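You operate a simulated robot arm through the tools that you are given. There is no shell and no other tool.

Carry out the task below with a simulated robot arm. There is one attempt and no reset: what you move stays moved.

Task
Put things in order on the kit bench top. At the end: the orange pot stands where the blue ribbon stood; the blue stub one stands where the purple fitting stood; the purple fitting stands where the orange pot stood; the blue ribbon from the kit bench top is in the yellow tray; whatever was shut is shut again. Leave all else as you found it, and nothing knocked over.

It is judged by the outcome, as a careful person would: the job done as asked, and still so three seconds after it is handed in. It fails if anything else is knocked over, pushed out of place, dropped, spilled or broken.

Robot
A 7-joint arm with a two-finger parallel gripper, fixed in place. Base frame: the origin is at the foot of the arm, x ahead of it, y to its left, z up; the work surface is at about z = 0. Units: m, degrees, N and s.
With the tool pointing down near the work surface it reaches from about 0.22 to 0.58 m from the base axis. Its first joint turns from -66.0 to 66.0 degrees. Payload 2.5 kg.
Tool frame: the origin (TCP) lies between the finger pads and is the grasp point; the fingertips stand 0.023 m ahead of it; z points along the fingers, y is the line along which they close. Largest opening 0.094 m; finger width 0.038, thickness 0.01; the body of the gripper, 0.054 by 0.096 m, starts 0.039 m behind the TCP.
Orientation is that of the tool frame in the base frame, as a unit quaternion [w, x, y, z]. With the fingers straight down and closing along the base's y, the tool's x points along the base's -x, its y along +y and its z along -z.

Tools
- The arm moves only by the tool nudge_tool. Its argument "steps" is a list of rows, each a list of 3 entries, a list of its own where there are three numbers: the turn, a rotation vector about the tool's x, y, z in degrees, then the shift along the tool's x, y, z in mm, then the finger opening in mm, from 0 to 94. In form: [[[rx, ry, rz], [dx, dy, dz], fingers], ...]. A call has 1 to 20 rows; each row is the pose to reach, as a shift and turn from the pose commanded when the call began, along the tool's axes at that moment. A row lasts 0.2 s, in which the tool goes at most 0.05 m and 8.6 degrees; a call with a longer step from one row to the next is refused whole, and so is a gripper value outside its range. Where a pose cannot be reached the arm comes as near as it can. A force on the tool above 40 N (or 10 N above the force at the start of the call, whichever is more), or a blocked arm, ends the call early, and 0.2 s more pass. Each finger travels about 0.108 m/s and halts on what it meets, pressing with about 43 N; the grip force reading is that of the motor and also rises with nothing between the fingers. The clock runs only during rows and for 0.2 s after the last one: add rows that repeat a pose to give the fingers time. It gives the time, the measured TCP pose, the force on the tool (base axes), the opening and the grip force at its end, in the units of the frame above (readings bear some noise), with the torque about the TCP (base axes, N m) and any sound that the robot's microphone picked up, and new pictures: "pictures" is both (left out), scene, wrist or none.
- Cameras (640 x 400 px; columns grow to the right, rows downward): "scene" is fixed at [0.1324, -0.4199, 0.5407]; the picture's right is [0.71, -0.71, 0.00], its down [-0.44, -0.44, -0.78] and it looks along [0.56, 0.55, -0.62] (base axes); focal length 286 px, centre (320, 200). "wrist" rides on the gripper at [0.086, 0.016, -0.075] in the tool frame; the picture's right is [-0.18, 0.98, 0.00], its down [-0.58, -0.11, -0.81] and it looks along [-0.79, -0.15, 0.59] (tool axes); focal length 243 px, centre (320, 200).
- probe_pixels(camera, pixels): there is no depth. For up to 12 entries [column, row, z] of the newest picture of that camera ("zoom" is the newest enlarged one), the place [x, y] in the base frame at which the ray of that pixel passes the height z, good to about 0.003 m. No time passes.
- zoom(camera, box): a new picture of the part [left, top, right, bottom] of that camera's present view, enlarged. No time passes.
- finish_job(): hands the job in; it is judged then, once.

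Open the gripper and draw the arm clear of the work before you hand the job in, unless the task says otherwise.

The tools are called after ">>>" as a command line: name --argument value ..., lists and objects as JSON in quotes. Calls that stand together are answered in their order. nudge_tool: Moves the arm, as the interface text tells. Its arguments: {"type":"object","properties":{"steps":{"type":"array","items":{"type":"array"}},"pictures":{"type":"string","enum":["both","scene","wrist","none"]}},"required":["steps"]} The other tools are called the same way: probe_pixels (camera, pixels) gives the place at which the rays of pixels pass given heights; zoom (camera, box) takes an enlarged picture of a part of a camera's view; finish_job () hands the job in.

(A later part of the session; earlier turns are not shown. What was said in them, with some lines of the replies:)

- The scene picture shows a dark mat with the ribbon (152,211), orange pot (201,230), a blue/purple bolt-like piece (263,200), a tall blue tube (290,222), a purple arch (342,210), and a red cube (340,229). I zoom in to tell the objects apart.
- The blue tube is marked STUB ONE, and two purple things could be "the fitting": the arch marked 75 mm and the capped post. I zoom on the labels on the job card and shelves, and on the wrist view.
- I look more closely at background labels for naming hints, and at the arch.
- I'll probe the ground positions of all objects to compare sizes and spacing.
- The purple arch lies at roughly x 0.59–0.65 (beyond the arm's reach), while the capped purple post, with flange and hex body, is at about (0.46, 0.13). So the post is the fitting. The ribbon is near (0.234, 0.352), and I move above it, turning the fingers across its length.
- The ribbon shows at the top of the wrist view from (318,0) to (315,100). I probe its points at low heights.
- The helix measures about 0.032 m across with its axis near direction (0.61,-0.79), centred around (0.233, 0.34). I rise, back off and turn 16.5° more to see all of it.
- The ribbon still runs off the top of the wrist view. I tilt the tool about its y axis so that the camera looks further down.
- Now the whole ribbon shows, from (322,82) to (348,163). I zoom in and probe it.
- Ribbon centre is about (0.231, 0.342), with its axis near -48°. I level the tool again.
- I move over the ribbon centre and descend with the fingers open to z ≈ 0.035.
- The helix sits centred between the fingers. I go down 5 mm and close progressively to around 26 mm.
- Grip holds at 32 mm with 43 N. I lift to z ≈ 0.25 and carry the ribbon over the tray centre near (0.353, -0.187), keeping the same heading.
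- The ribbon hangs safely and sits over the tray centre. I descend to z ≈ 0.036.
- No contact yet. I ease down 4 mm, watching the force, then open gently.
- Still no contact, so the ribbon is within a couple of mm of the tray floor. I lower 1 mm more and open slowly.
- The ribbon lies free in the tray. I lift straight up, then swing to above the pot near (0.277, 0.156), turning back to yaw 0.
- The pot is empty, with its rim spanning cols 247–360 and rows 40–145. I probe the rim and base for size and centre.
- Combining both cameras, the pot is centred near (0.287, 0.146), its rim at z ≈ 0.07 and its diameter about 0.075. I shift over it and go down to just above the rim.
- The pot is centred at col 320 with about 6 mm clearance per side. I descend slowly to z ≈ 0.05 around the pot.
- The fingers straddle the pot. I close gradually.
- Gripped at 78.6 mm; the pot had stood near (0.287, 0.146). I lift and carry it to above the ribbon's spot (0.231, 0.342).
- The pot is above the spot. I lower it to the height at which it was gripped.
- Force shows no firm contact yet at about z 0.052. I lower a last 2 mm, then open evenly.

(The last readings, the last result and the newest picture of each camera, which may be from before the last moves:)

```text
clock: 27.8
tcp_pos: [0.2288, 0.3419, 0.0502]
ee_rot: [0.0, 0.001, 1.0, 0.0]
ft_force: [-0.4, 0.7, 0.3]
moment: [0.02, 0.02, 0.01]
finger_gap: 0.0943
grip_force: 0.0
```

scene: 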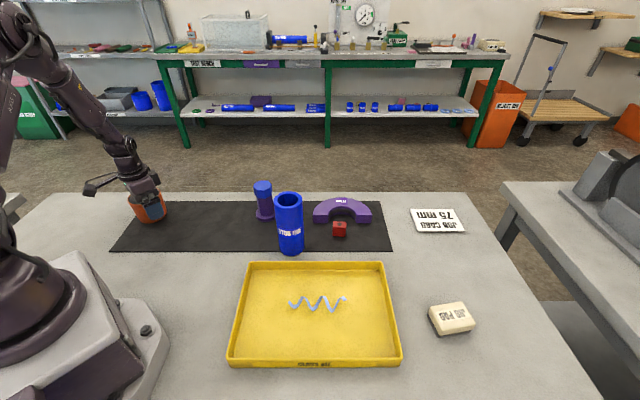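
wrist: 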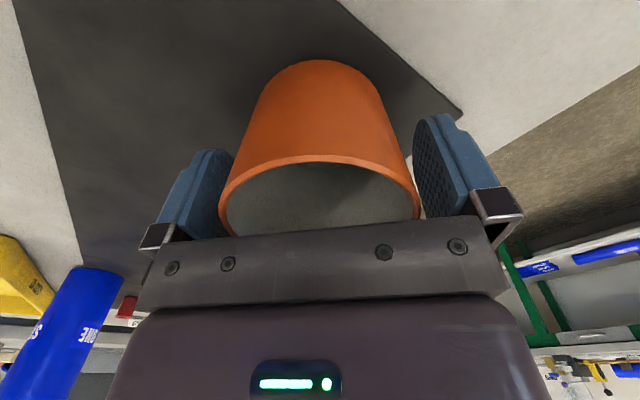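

The pot stands free. I lift straight up and move to hover over the fitting near (0.45, 0.135).

>>> nudge_tool --steps '[[[0, 0, 0], [0, 0, -15], 94], [[0, 0, 0], [0, 0, -45], 94], [[0, 0, 0], [0, 0, -85], 94], [[0, 0, 0], [0, 0, -125], 94], [[0, 0, 0], [0, 0, -155], 94], [[0, 0, 0], [-32, -30, -155], 94], [[0, 0, 0], [-64, -60, -155], 94], [[0, 0, 0], [-96, -90, -155], 94], [[0, 0, 0], [-128, -120, -155], 94], [[0, 0, 0], [-160, -150, -155], 94], [[0, 0, 0], [-192, -180, -155], 94], [[0, 0, 0], [-221, -207, -155], 94], [[0, 0, 0], [-221, -207, -155], 94]]'

```text
clock: 30.6
tcp_pos: [0.4501, 0.1315, 0.204]
ee_rot: [0.0, 0.001, 1.0, 0.0]
ft_force: [0.2, 0.3, 0.2]
moment: [0.0, -0.01, -0.01]
finger_gap: 0.094
grip_force: 0.2
```

scene: 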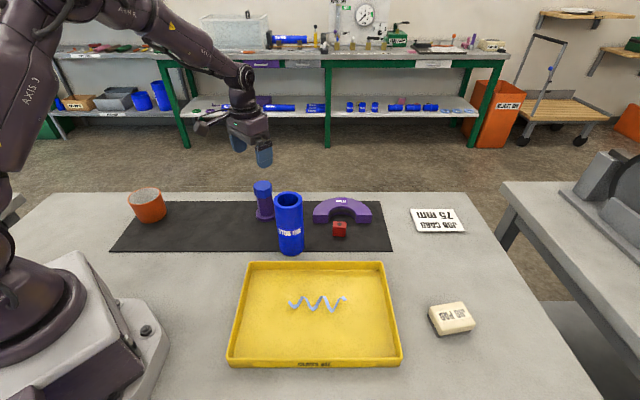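
wrist: 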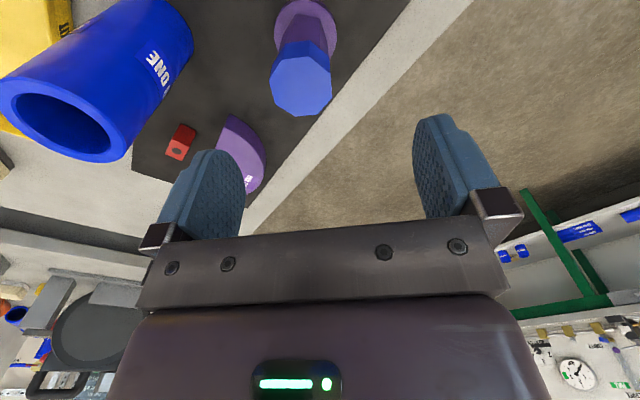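

The fitting shows at (301,86) for the cap top and (306,22) for the flange. I zoom and probe.

>>> zoom --camera "wrist" --box '[240, 0, 370, 130]'

>>> probe_pixels --camera "wrist" --pixels '[[301, 86, 0.1], [301, 86, 0.09], [270, 86, 0.1], [332, 86, 0.1], [301, 57, 0.1], [304, 116, 0.1], [275, 22, 0.012], [338, 22, 0.012], [305, 0, 0.0], [27, 0, 0.0], [60, 123, 0.15], [60, 123, 0.14]]'

>>> probe_pixels --camera "scene" --pixels '[[262.5, 186, 0.1], [262.5, 186, 0.09], [265, 215, 0.005], [288, 200, 0.15], [288, 200, 0.14]]'

```text
3.08 times, centred on (305, 65) of wrist
```

zoom: 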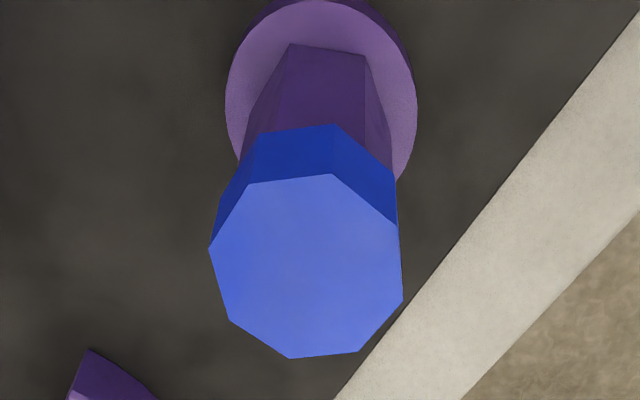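

```text
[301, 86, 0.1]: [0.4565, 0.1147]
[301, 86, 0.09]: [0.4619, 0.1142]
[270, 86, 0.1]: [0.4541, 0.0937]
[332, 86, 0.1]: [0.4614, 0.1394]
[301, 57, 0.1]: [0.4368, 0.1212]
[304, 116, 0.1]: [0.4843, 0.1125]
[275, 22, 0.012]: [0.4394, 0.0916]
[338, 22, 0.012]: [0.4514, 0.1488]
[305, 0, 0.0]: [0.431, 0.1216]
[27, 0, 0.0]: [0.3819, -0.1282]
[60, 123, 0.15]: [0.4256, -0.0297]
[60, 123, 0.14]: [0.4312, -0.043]
```

```text
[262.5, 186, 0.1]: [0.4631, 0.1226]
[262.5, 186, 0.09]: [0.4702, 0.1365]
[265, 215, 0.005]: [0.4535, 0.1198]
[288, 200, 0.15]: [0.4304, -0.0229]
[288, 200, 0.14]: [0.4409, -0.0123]
```

The fitting is about 0.105 tall with its cap centre near (0.455, 0.116). The cap flats, about 41 mm apart, are nearly aligned with x, so yaw 0 works. I shift over it and lower to z ≈ 0.14 for a check.

>>> nudge_tool --steps '[[[0, 0, 0], [-5, -15, 25], 75], [[0, 0, 0], [-5, -15, 60], 75], [[0, 0, 0], [-5, -15, 60], 75]]'

```text
clock: 31.4
tcp_pos: [0.4531, 0.1164, 0.145]
ee_rot: [0.001, 0.001, 1.0, 0.0]
ft_force: [0.8, 0.5, -0.3]
moment: [0.0, 0.01, -0.01]
finger_gap: 0.0748
grip_force: 0.1
```

scene: 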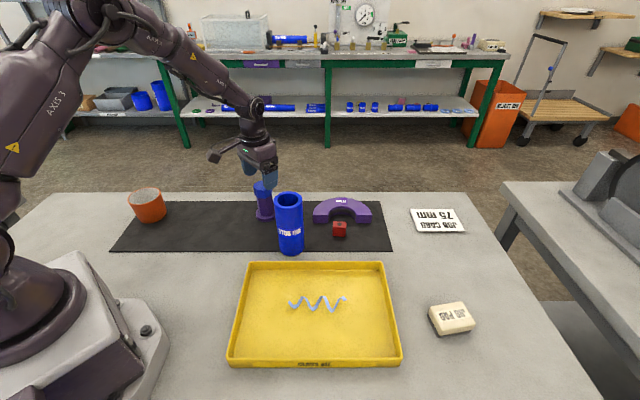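
wrist: 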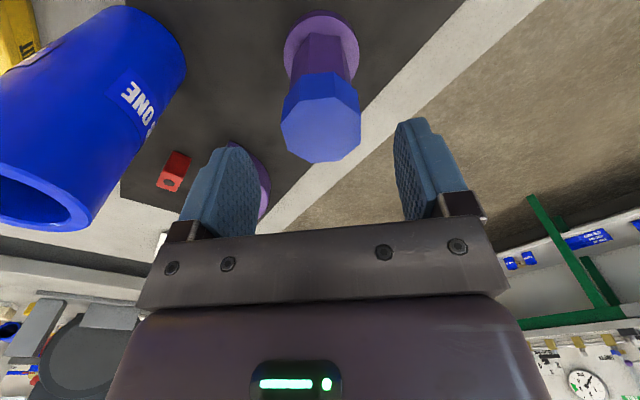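

The cap centre is at (320,129), right under the TCP. I descend to z ≈ 0.085 and close gently on the cap.

>>> nudge_tool --steps '[[[0, 0, 0], [0, 0, 15], 75], [[0, 0, 0], [0, 0, 35], 75], [[0, 0, 0], [0, 0, 52], 75], [[0, 0, 0], [0, 0, 60], 75], [[0, 0, 0], [0, 0, 60], 60], [[0, 0, 0], [0, 0, 60], 50], [[0, 0, 0], [0, 0, 60], 44], [[0, 0, 0], [0, 0, 60], 38], [[0, 0, 0], [0, 0, 60], 36], [[0, 0, 0], [0, 0, 60], 36]]'

```text
clock: 33.6
tcp_pos: [0.4556, 0.1188, 0.0851]
ee_rot: [0.0, 0.001, 1.0, 0.0]
ft_force: [-0.8, -1.0, -0.2]
moment: [-0.04, 0.04, -0.02]
finger_gap: 0.0457
grip_force: 42.9
```

scene: 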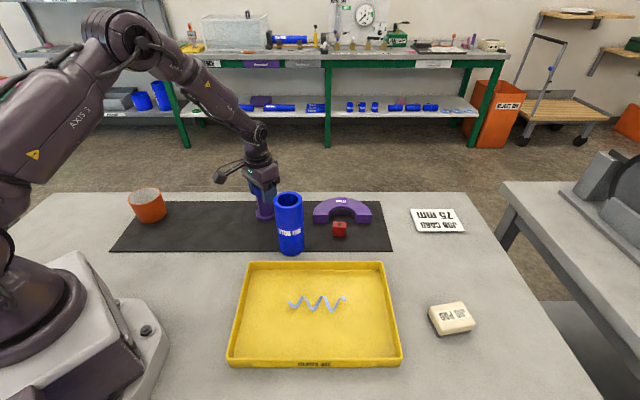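
wrist: 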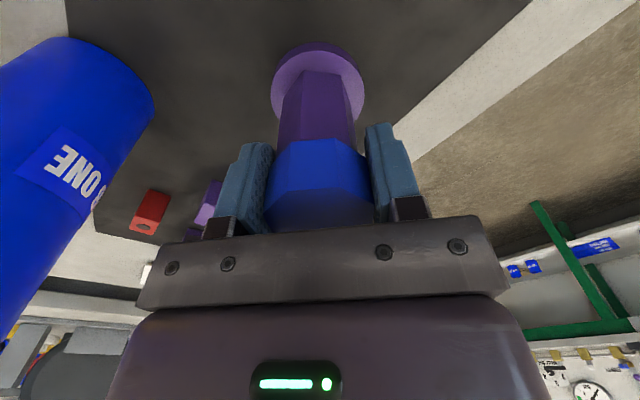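

Gripped at 45.7 mm. I lift only 25 mm to see whether the body comes up with the cap.

>>> nudge_tool --steps '[[[0, 0, 0], [0, 0, -5], 36], [[0, 0, 0], [0, 0, -12], 36], [[0, 0, 0], [0, 0, -25], 36], [[0, 0, 0], [0, 0, -25], 36]]'

```text
clock: 34.6
tcp_pos: [0.4565, 0.1192, 0.1101]
ee_rot: [0.0, 0.0, 1.0, 0.0]
ft_force: [-0.1, -0.4, -1.2]
moment: [-0.03, -0.01, 0.03]
finger_gap: 0.046
grip_force: 43.1
```

scene: 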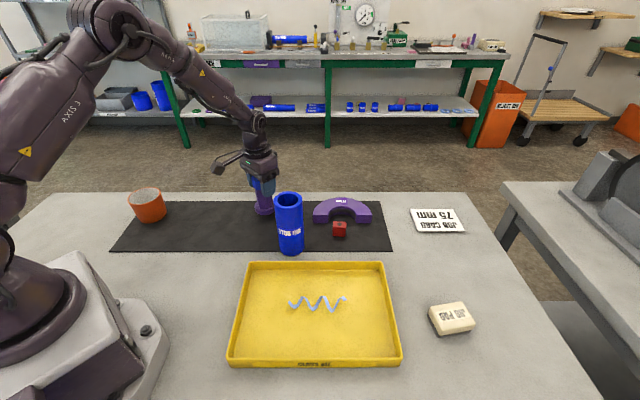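
wrist: 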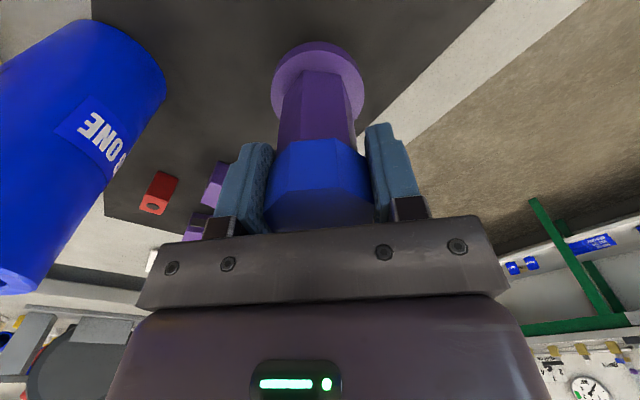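

The whole fitting rises as one piece. I carry it to the pot's old spot (0.287, 0.146).

>>> nudge_tool --steps '[[[0, 0, 0], [0, 0, -35], 36], [[0, 0, 0], [0, 0, -60], 36], [[0, 0, 0], [40, 7, -60], 36], [[0, 0, 0], [80, 14, -60], 36], [[0, 0, 0], [120, 20, -60], 36], [[0, 0, 0], [155, 25, -60], 36], [[0, 0, 0], [169, 28, -60], 36], [[0, 0, 0], [169, 28, -60], 36]]'

```text
clock: 36.4
tcp_pos: [0.286, 0.1476, 0.1693]
ee_rot: [-0.001, 0.001, 1.0, 0.0]
ft_force: [0.2, 0.7, -2.1]
moment: [0.0, 0.0, 0.0]
finger_gap: 0.046
grip_force: 43.2
```

scene: 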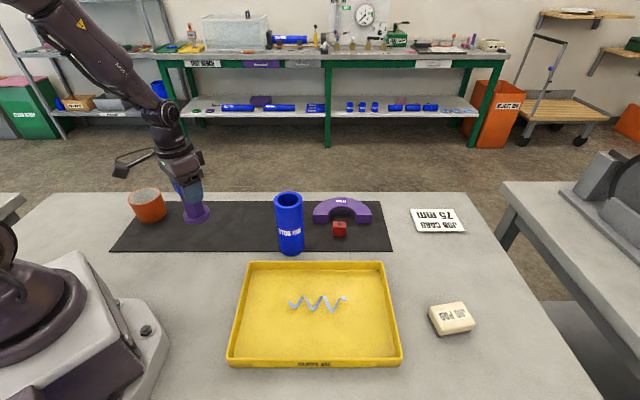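
wrist: 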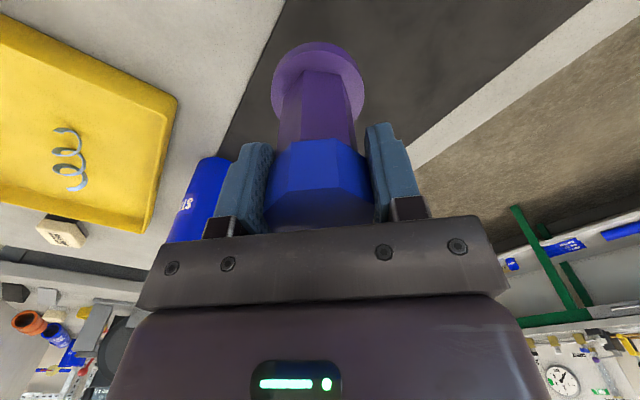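

Over the spot. I lower 84 mm slowly.

>>> nudge_tool --steps '[[[0, 0, 0], [0, 0, 30], 36], [[0, 0, 0], [0, 0, 60], 36], [[0, 0, 0], [0, 0, 76], 36], [[0, 0, 0], [0, 0, 82], 36], [[0, 0, 0], [0, 0, 84], 36], [[0, 0, 0], [0, 0, 85], 36], [[0, 0, 0], [0, 0, 85], 36]]'

```text
clock: 38.0
tcp_pos: [0.2874, 0.1478, 0.0855]
ee_rot: [0.002, 0.0, 1.0, 0.001]
ft_force: [1.5, -1.1, 12.4]
moment: [0.28, 0.03, 0.01]
finger_gap: 0.0459
grip_force: 42.4
```

scene: 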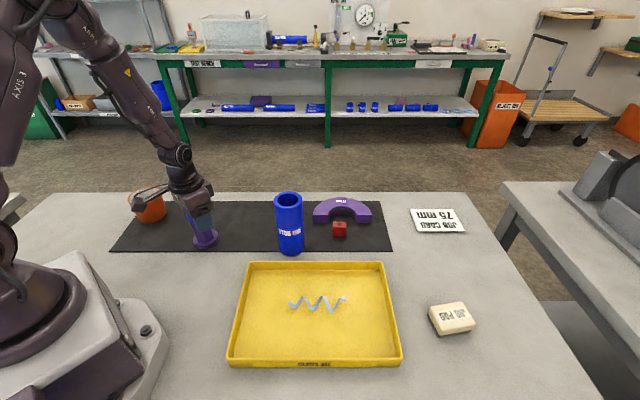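
wrist: 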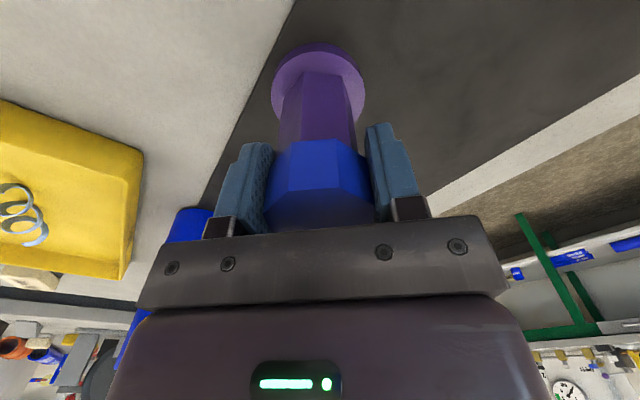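

Contact registers at about 12 N. I relieve 0.5 mm and open the fingers evenly.

>>> nudge_tool --steps '[[[0, 0, 0], [0, 0, -0.5], 36], [[0, 0, 0], [0, 0, -0.5], 47], [[0, 0, 0], [0, 0, -0.5], 52], [[0, 0, 0], [0, 0, -0.5], 62], [[0, 0, 0], [0, 0, -0.5], 75], [[0, 0, 0], [0, 0, -0.5], 75]]'

```text
clock: 39.4
tcp_pos: [0.2869, 0.1475, 0.0854]
ee_rot: [0.0, 0.002, 1.0, 0.0]
ft_force: [0.3, -0.2, 0.3]
moment: [-0.02, -0.02, 0.03]
finger_gap: 0.0752
grip_force: 0.1
```

scene: 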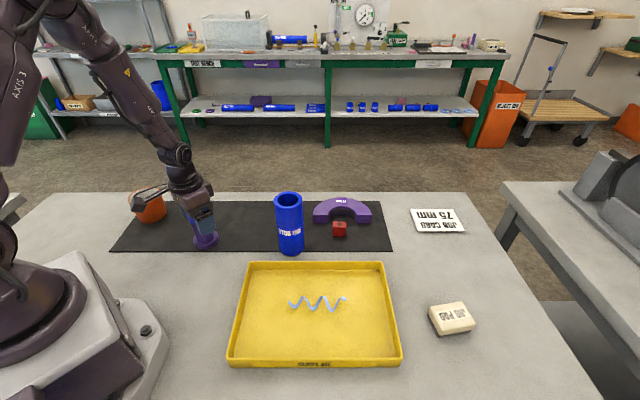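
wrist: 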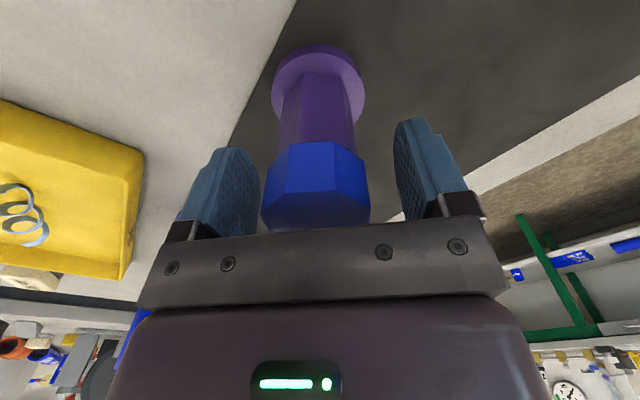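

The fitting stands free. I rise and move to hover over the blue stub near (0.432, -0.02).

>>> nudge_tool --steps '[[[0, 0, 0], [0, 0, -20], 75], [[0, 0, 0], [0, 0, -60], 75], [[0, 0, 0], [0, 0, -105], 94], [[0, 0, 0], [0, 0, -150], 94], [[0, 0, 0], [0, 0, -170], 94], [[0, 0, 0], [-29, -34, -170], 94], [[0, 0, 0], [-58, -67, -170], 94], [[0, 0, 0], [-87, -101, -170], 94], [[0, 0, 0], [-116, -134, -170], 94], [[0, 0, 0], [-145, -168, -170], 94], [[0, 0, 0], [-145, -168, -170], 94]]'

```text
clock: 41.8
tcp_pos: [0.4312, -0.0228, 0.2546]
ee_rot: [0.0, 0.001, 1.0, 0.0]
ft_force: [0.4, 0.0, -0.7]
moment: [0.01, 0.01, 0.0]
finger_gap: 0.0938
grip_force: 0.0
```

scene: 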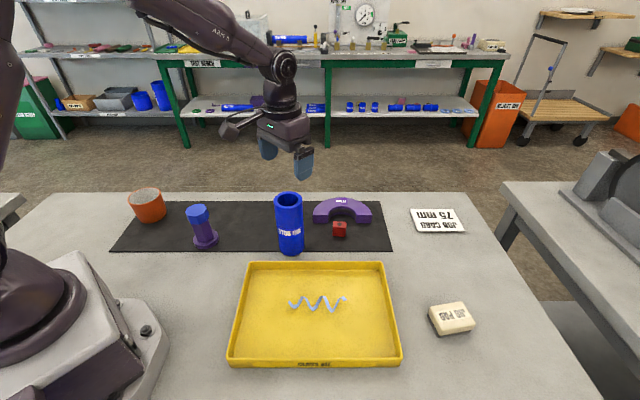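
wrist: 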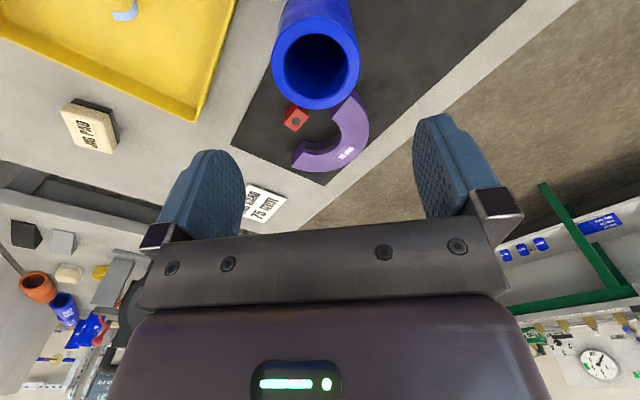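

The stub's rim is centred at col 315, row 68, and its diameter is about 65 mm. I shift 3 mm to the right-hand side and descend to just above the rim.

>>> nudge_tool --steps '[[[0, 0, 0], [0, -3, 30], 94], [[0, 0, 0], [0, -3, 65], 94], [[0, 0, 0], [0, -3, 65], 94]]'

```text
clock: 42.6
tcp_pos: [0.4313, -0.0263, 0.1899]
ee_rot: [0.0, 0.001, 1.0, 0.0]
ft_force: [0.0, -0.1, 0.1]
moment: [-0.04, 0.01, 0.02]
finger_gap: 0.0938
grip_force: 0.1
```

scene: 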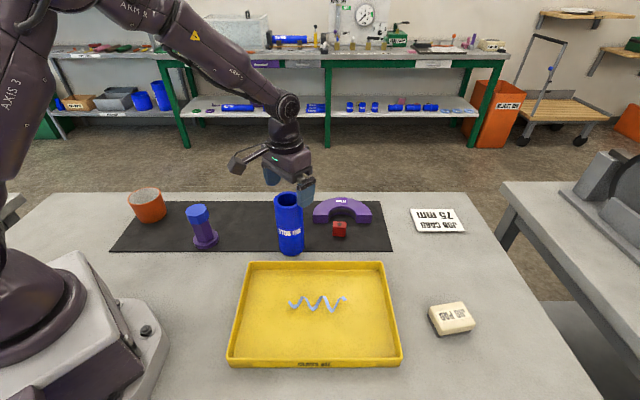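
wrist: 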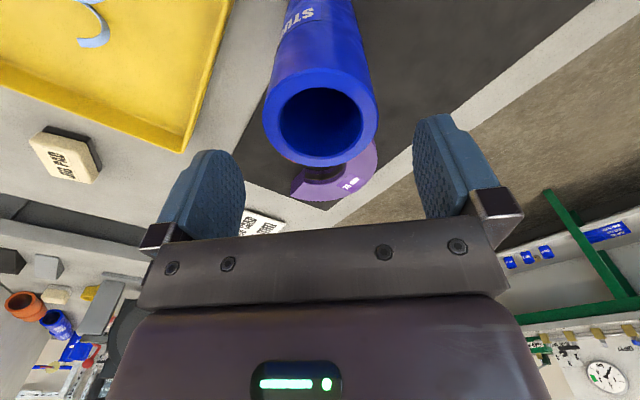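

Centred at col 320. I descend to z ≈ 0.125 and close on the stub.

>>> nudge_tool --steps '[[[0, 0, 0], [2, 0, 20], 94], [[0, 0, 0], [2, 0, 40], 94], [[0, 0, 0], [2, 0, 57], 94], [[0, 0, 0], [2, 0, 65], 94], [[0, 0, 0], [2, 0, 65], 94], [[0, 0, 0], [2, 0, 65], 80], [[0, 0, 0], [2, 0, 65], 72], [[0, 0, 0], [2, 0, 65], 66], [[0, 0, 0], [2, 0, 65], 60], [[0, 0, 0], [2, 0, 65], 56], [[0, 0, 0], [2, 0, 65], 56]]'

```text
clock: 45.0
tcp_pos: [0.4297, -0.0237, 0.1244]
ee_rot: [0.0, 0.001, 1.0, 0.0]
ft_force: [-0.9, -0.9, 1.2]
moment: [-0.05, 0.07, 0.07]
finger_gap: 0.0635
grip_force: 42.6
```

scene: 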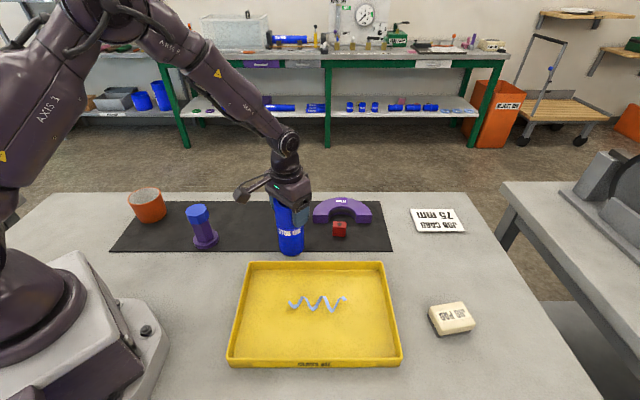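
wrist: 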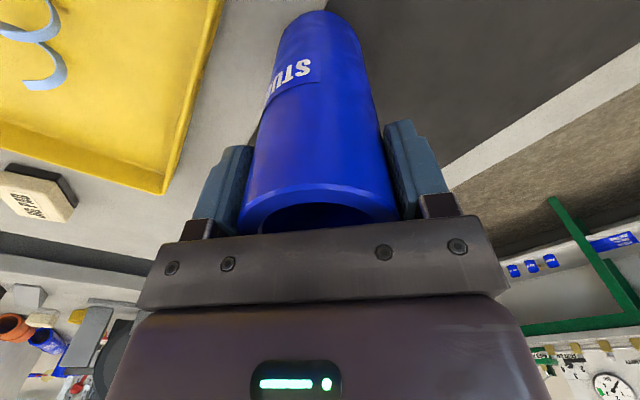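

Gripped at 63.5 mm. I lift 80 mm and carry the stub to the fitting's old spot (0.455, 0.117).

>>> nudge_tool --steps '[[[0, 0, 0], [0, 0, -10], 56], [[0, 0, 0], [0, 0, -40], 56], [[0, 0, 0], [0, 0, -80], 56], [[0, 0, 0], [-6, 35, -80], 56], [[0, 0, 0], [-13, 71, -80], 56], [[0, 0, 0], [-19, 107, -80], 56], [[0, 0, 0], [-24, 134, -80], 56], [[0, 0, 0], [-25.5, 142, -80], 56], [[0, 0, 0], [-25.5, 142, -80], 56]]'

```text
clock: 47.0
tcp_pos: [0.4541, 0.1184, 0.2062]
ee_rot: [0.0, 0.001, 1.0, -0.001]
ft_force: [0.0, -0.5, -2.1]
moment: [-0.01, 0.0, 0.01]
finger_gap: 0.0635
grip_force: 43.4
```

scene: 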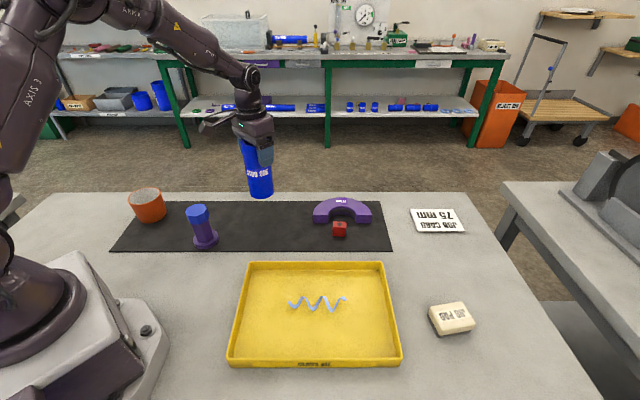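
wrist: 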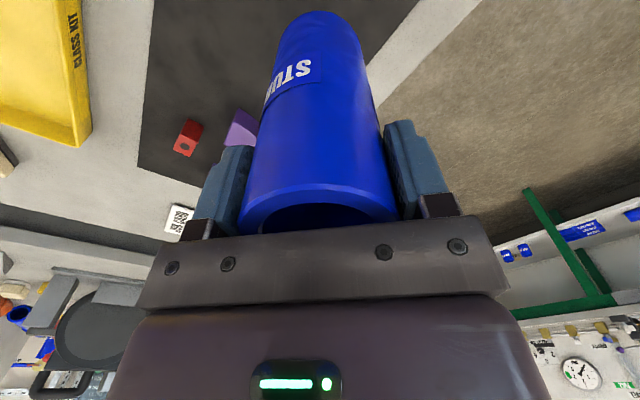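

Over the spot. I lower 76 mm first, slowing at the end, then feel for contact.

>>> nudge_tool --steps '[[[0, 0, 0], [0, 0, 30], 56], [[0, 0, 0], [0, 0, 58], 56], [[0, 0, 0], [0, 0, 70], 56], [[0, 0, 0], [0, 0, 76], 56], [[0, 0, 0], [0, 0, 76], 56]]' --pictures "none"

>>> nudge_tool --steps '[[[0, 0, 0], [0, 0, 1], 56], [[0, 0, 0], [0, 0, 2], 56], [[0, 0, 0], [0, 0, 2], 56]]'

```text
clock: 48.2
tcp_pos: [0.4552, 0.1174, 0.1295]
ee_rot: [0.0, 0.001, 1.0, 0.001]
ft_force: [0.2, 0.2, -2.7]
moment: [-0.03, -0.02, 0.01]
finger_gap: 0.0637
grip_force: 43.2
```

```text
clock: 49.0
tcp_pos: [0.4545, 0.1173, 0.1285]
ee_rot: [0.0, 0.0, 1.0, 0.0]
ft_force: [0.2, 0.0, -2.9]
moment: [-0.02, 0.0, 0.01]
finger_gap: 0.0637
grip_force: 43.1
```

scene: 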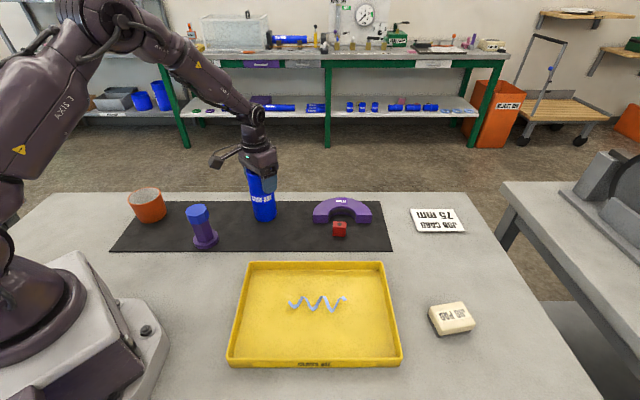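
wrist: 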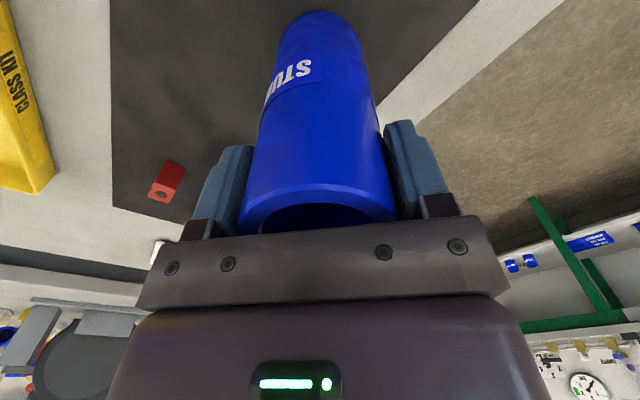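

The weight is still borne by the gripper (-2.9 N). I lower a further 2 mm in half steps.

>>> nudge_tool --steps '[[[0, 0, 0], [0, 0, 1], 56], [[0, 0, 0], [0, 0, 2], 56], [[0, 0, 0], [0, 0, 2], 56]]' --pictures "none"

```text
clock: 49.8
tcp_pos: [0.4554, 0.1178, 0.1257]
ee_rot: [0.0, 0.001, 1.0, 0.0]
ft_force: [-0.1, -0.9, -1.8]
moment: [-0.02, 0.0, 0.01]
finger_gap: 0.0635
grip_force: 43.1
```

Close to contact. I lower 0.7 mm more, check the force, and then release.

>>> nudge_tool --steps '[[[0, 0, 0], [0, 0, 0.7], 56], [[0, 0, 0], [0, 0, 0.7], 56]]' --pictures "none"

```text
clock: 50.4
tcp_pos: [0.4551, 0.1178, 0.1255]
ee_rot: [0.0, 0.001, 1.0, 0.0]
ft_force: [1.1, -0.4, -3.0]
moment: [0.02, 0.04, 0.01]
finger_gap: 0.0633
grip_force: 42.6
```

>>> nudge_tool --steps '[[[0, 0, 0], [0, 0, 0.7], 56], [[0, 0, 0], [0, 0, 1.2], 56], [[0, 0, 0], [0, 0, 1.2], 56]]' --pictures "none"

```text
clock: 51.2
tcp_pos: [0.4552, 0.1176, 0.1231]
ee_rot: [0.0, 0.001, 1.0, 0.0]
ft_force: [-10.2, -3.4, 18.8]
moment: [-0.07, 0.67, 0.27]
finger_gap: 0.0632
grip_force: 43.0
```

Firm contact now (18.8 N). I back off 0.6 mm to relieve it and open evenly.

>>> nudge_tool --steps '[[[0, 0, 0], [0, 0, -0.6], 56], [[0, 0, 0], [0, 0, -0.6], 56], [[0, 0, 0], [0, 0, -0.6], 64], [[0, 0, 0], [0, 0, -0.6], 70], [[0, 0, 0], [0, 0, -0.6], 80], [[0, 0, 0], [0, 0, -0.6], 94], [[0, 0, 0], [0, 0, -0.6], 94]]'

```text
clock: 52.8
tcp_pos: [0.4546, 0.1183, 0.1239]
ee_rot: [0.0, 0.0, 1.0, 0.001]
ft_force: [-0.4, 0.5, 0.3]
moment: [-0.01, 0.02, 0.0]
finger_gap: 0.0942
grip_force: 0.0
```

scene: 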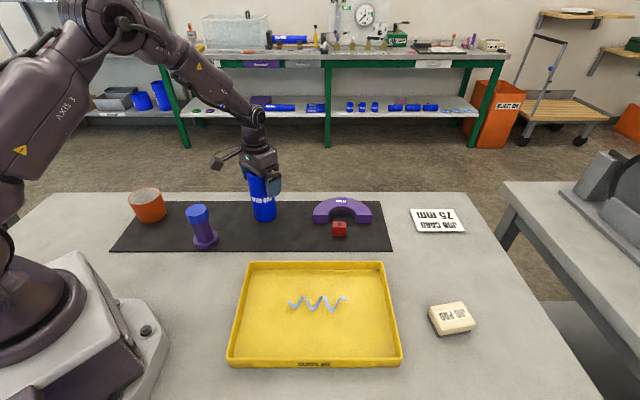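
wrist: 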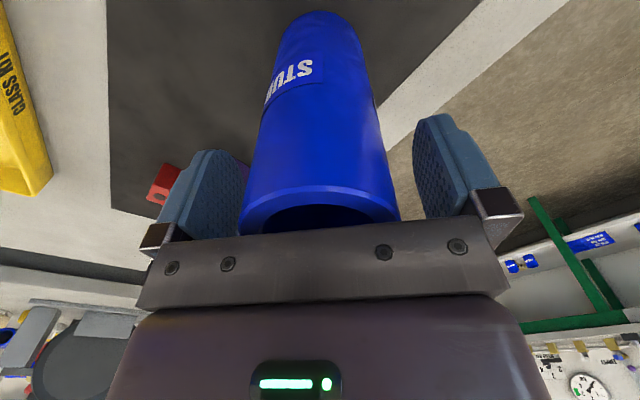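

The stub stands free. I rise straight up and draw back to near the start pose, clear of the work.

>>> nudge_tool --steps '[[[0, 0, 0], [0, 0, -15], 94], [[0, 0, 0], [0, 0, -45], 94], [[0, 0, 0], [0, 0, -85], 94], [[0, 0, 0], [0, 0, -125], 94], [[0, 0, 0], [0, 0, -150], 94], [[0, 0, 0], [30, 30, -150], 94], [[0, 0, 0], [55, 70, -150], 94], [[0, 0, 0], [55, 100, -150], 94], [[0, 0, 0], [55, 100, -150], 94]]'

>>> zoom --camera "scene" --box '[100, 170, 400, 270]'

>>> probe_pixels --camera "scene" --pixels '[[146, 196, 0.07], [197, 212, 0.105], [262, 172, 0.15]]'

```text
clock: 54.8
tcp_pos: [0.3998, 0.2191, 0.275]
ee_rot: [0.0, 0.001, 1.0, 0.0]
ft_force: [-1.0, -0.4, -0.5]
moment: [0.02, 0.0, 0.01]
finger_gap: 0.0943
grip_force: 0.0
```

scene: 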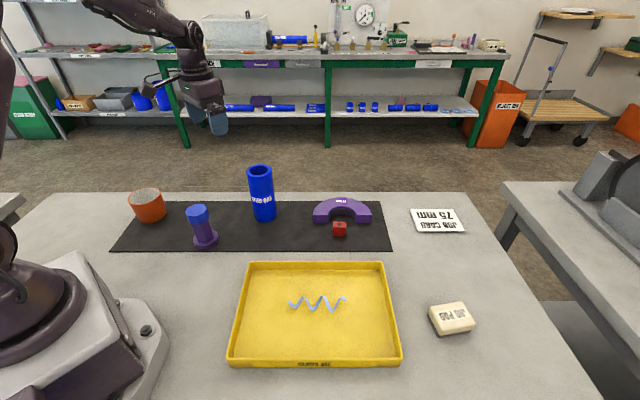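
wrist: 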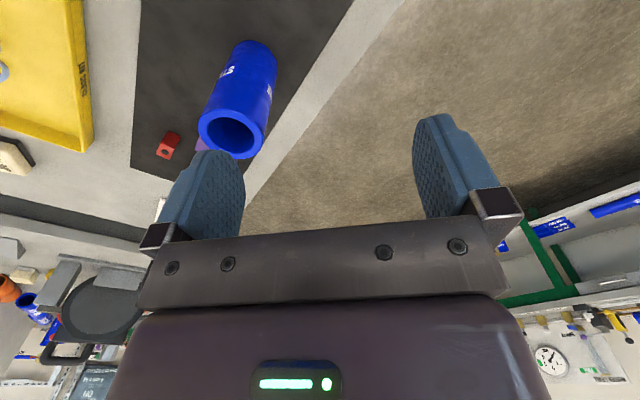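

```text
2.13 times, centred on (250, 220) of scene
```

zoom: 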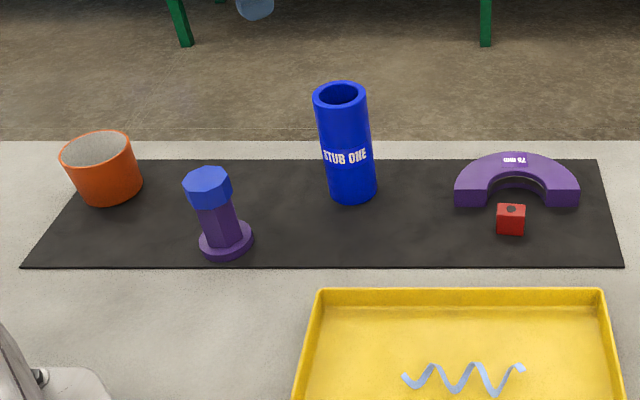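

```text
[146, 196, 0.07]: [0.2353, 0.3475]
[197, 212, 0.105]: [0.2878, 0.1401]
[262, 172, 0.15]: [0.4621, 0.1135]
```

The final view shows everything standing where it should: the pot at the ribbon's spot, the fitting at the pot's, and the stub at the fitting's. The ribbon is in the tray, and the arch, red cube, job card and pad haven't moved. Nothing was opened, the gripper is open and the arm is clear, so I hand in.

>>> finish_job

```text
The job is handed in.
```

The job is done and handed in. The last picture shows everything standing where you asked and nothing knocked over.

- **Orange pot:** it stands where the blue ribbon was, at about (0.23, 0.34).
- **Purple fitting:** it stands where the orange pot was, at about (0.287, 0.147).
- **Blue stub one:** it stands where the purple fitting was, at about (0.455, 0.118).
- **Blue ribbon:** it lies in the middle of the yellow tray.

Two purple things could have been "the purple fitting". I took it to be the upright post with the blue cap, because it looks like a capped pipe fitting. The arch marked 75 mm carries its own label and lies beyond the arm's reach.

I opened nothing, so nothing needed shutting again. The arch, red cube, job card and jig pad were left alone. The gripper is open and the arm is clear of the bench.
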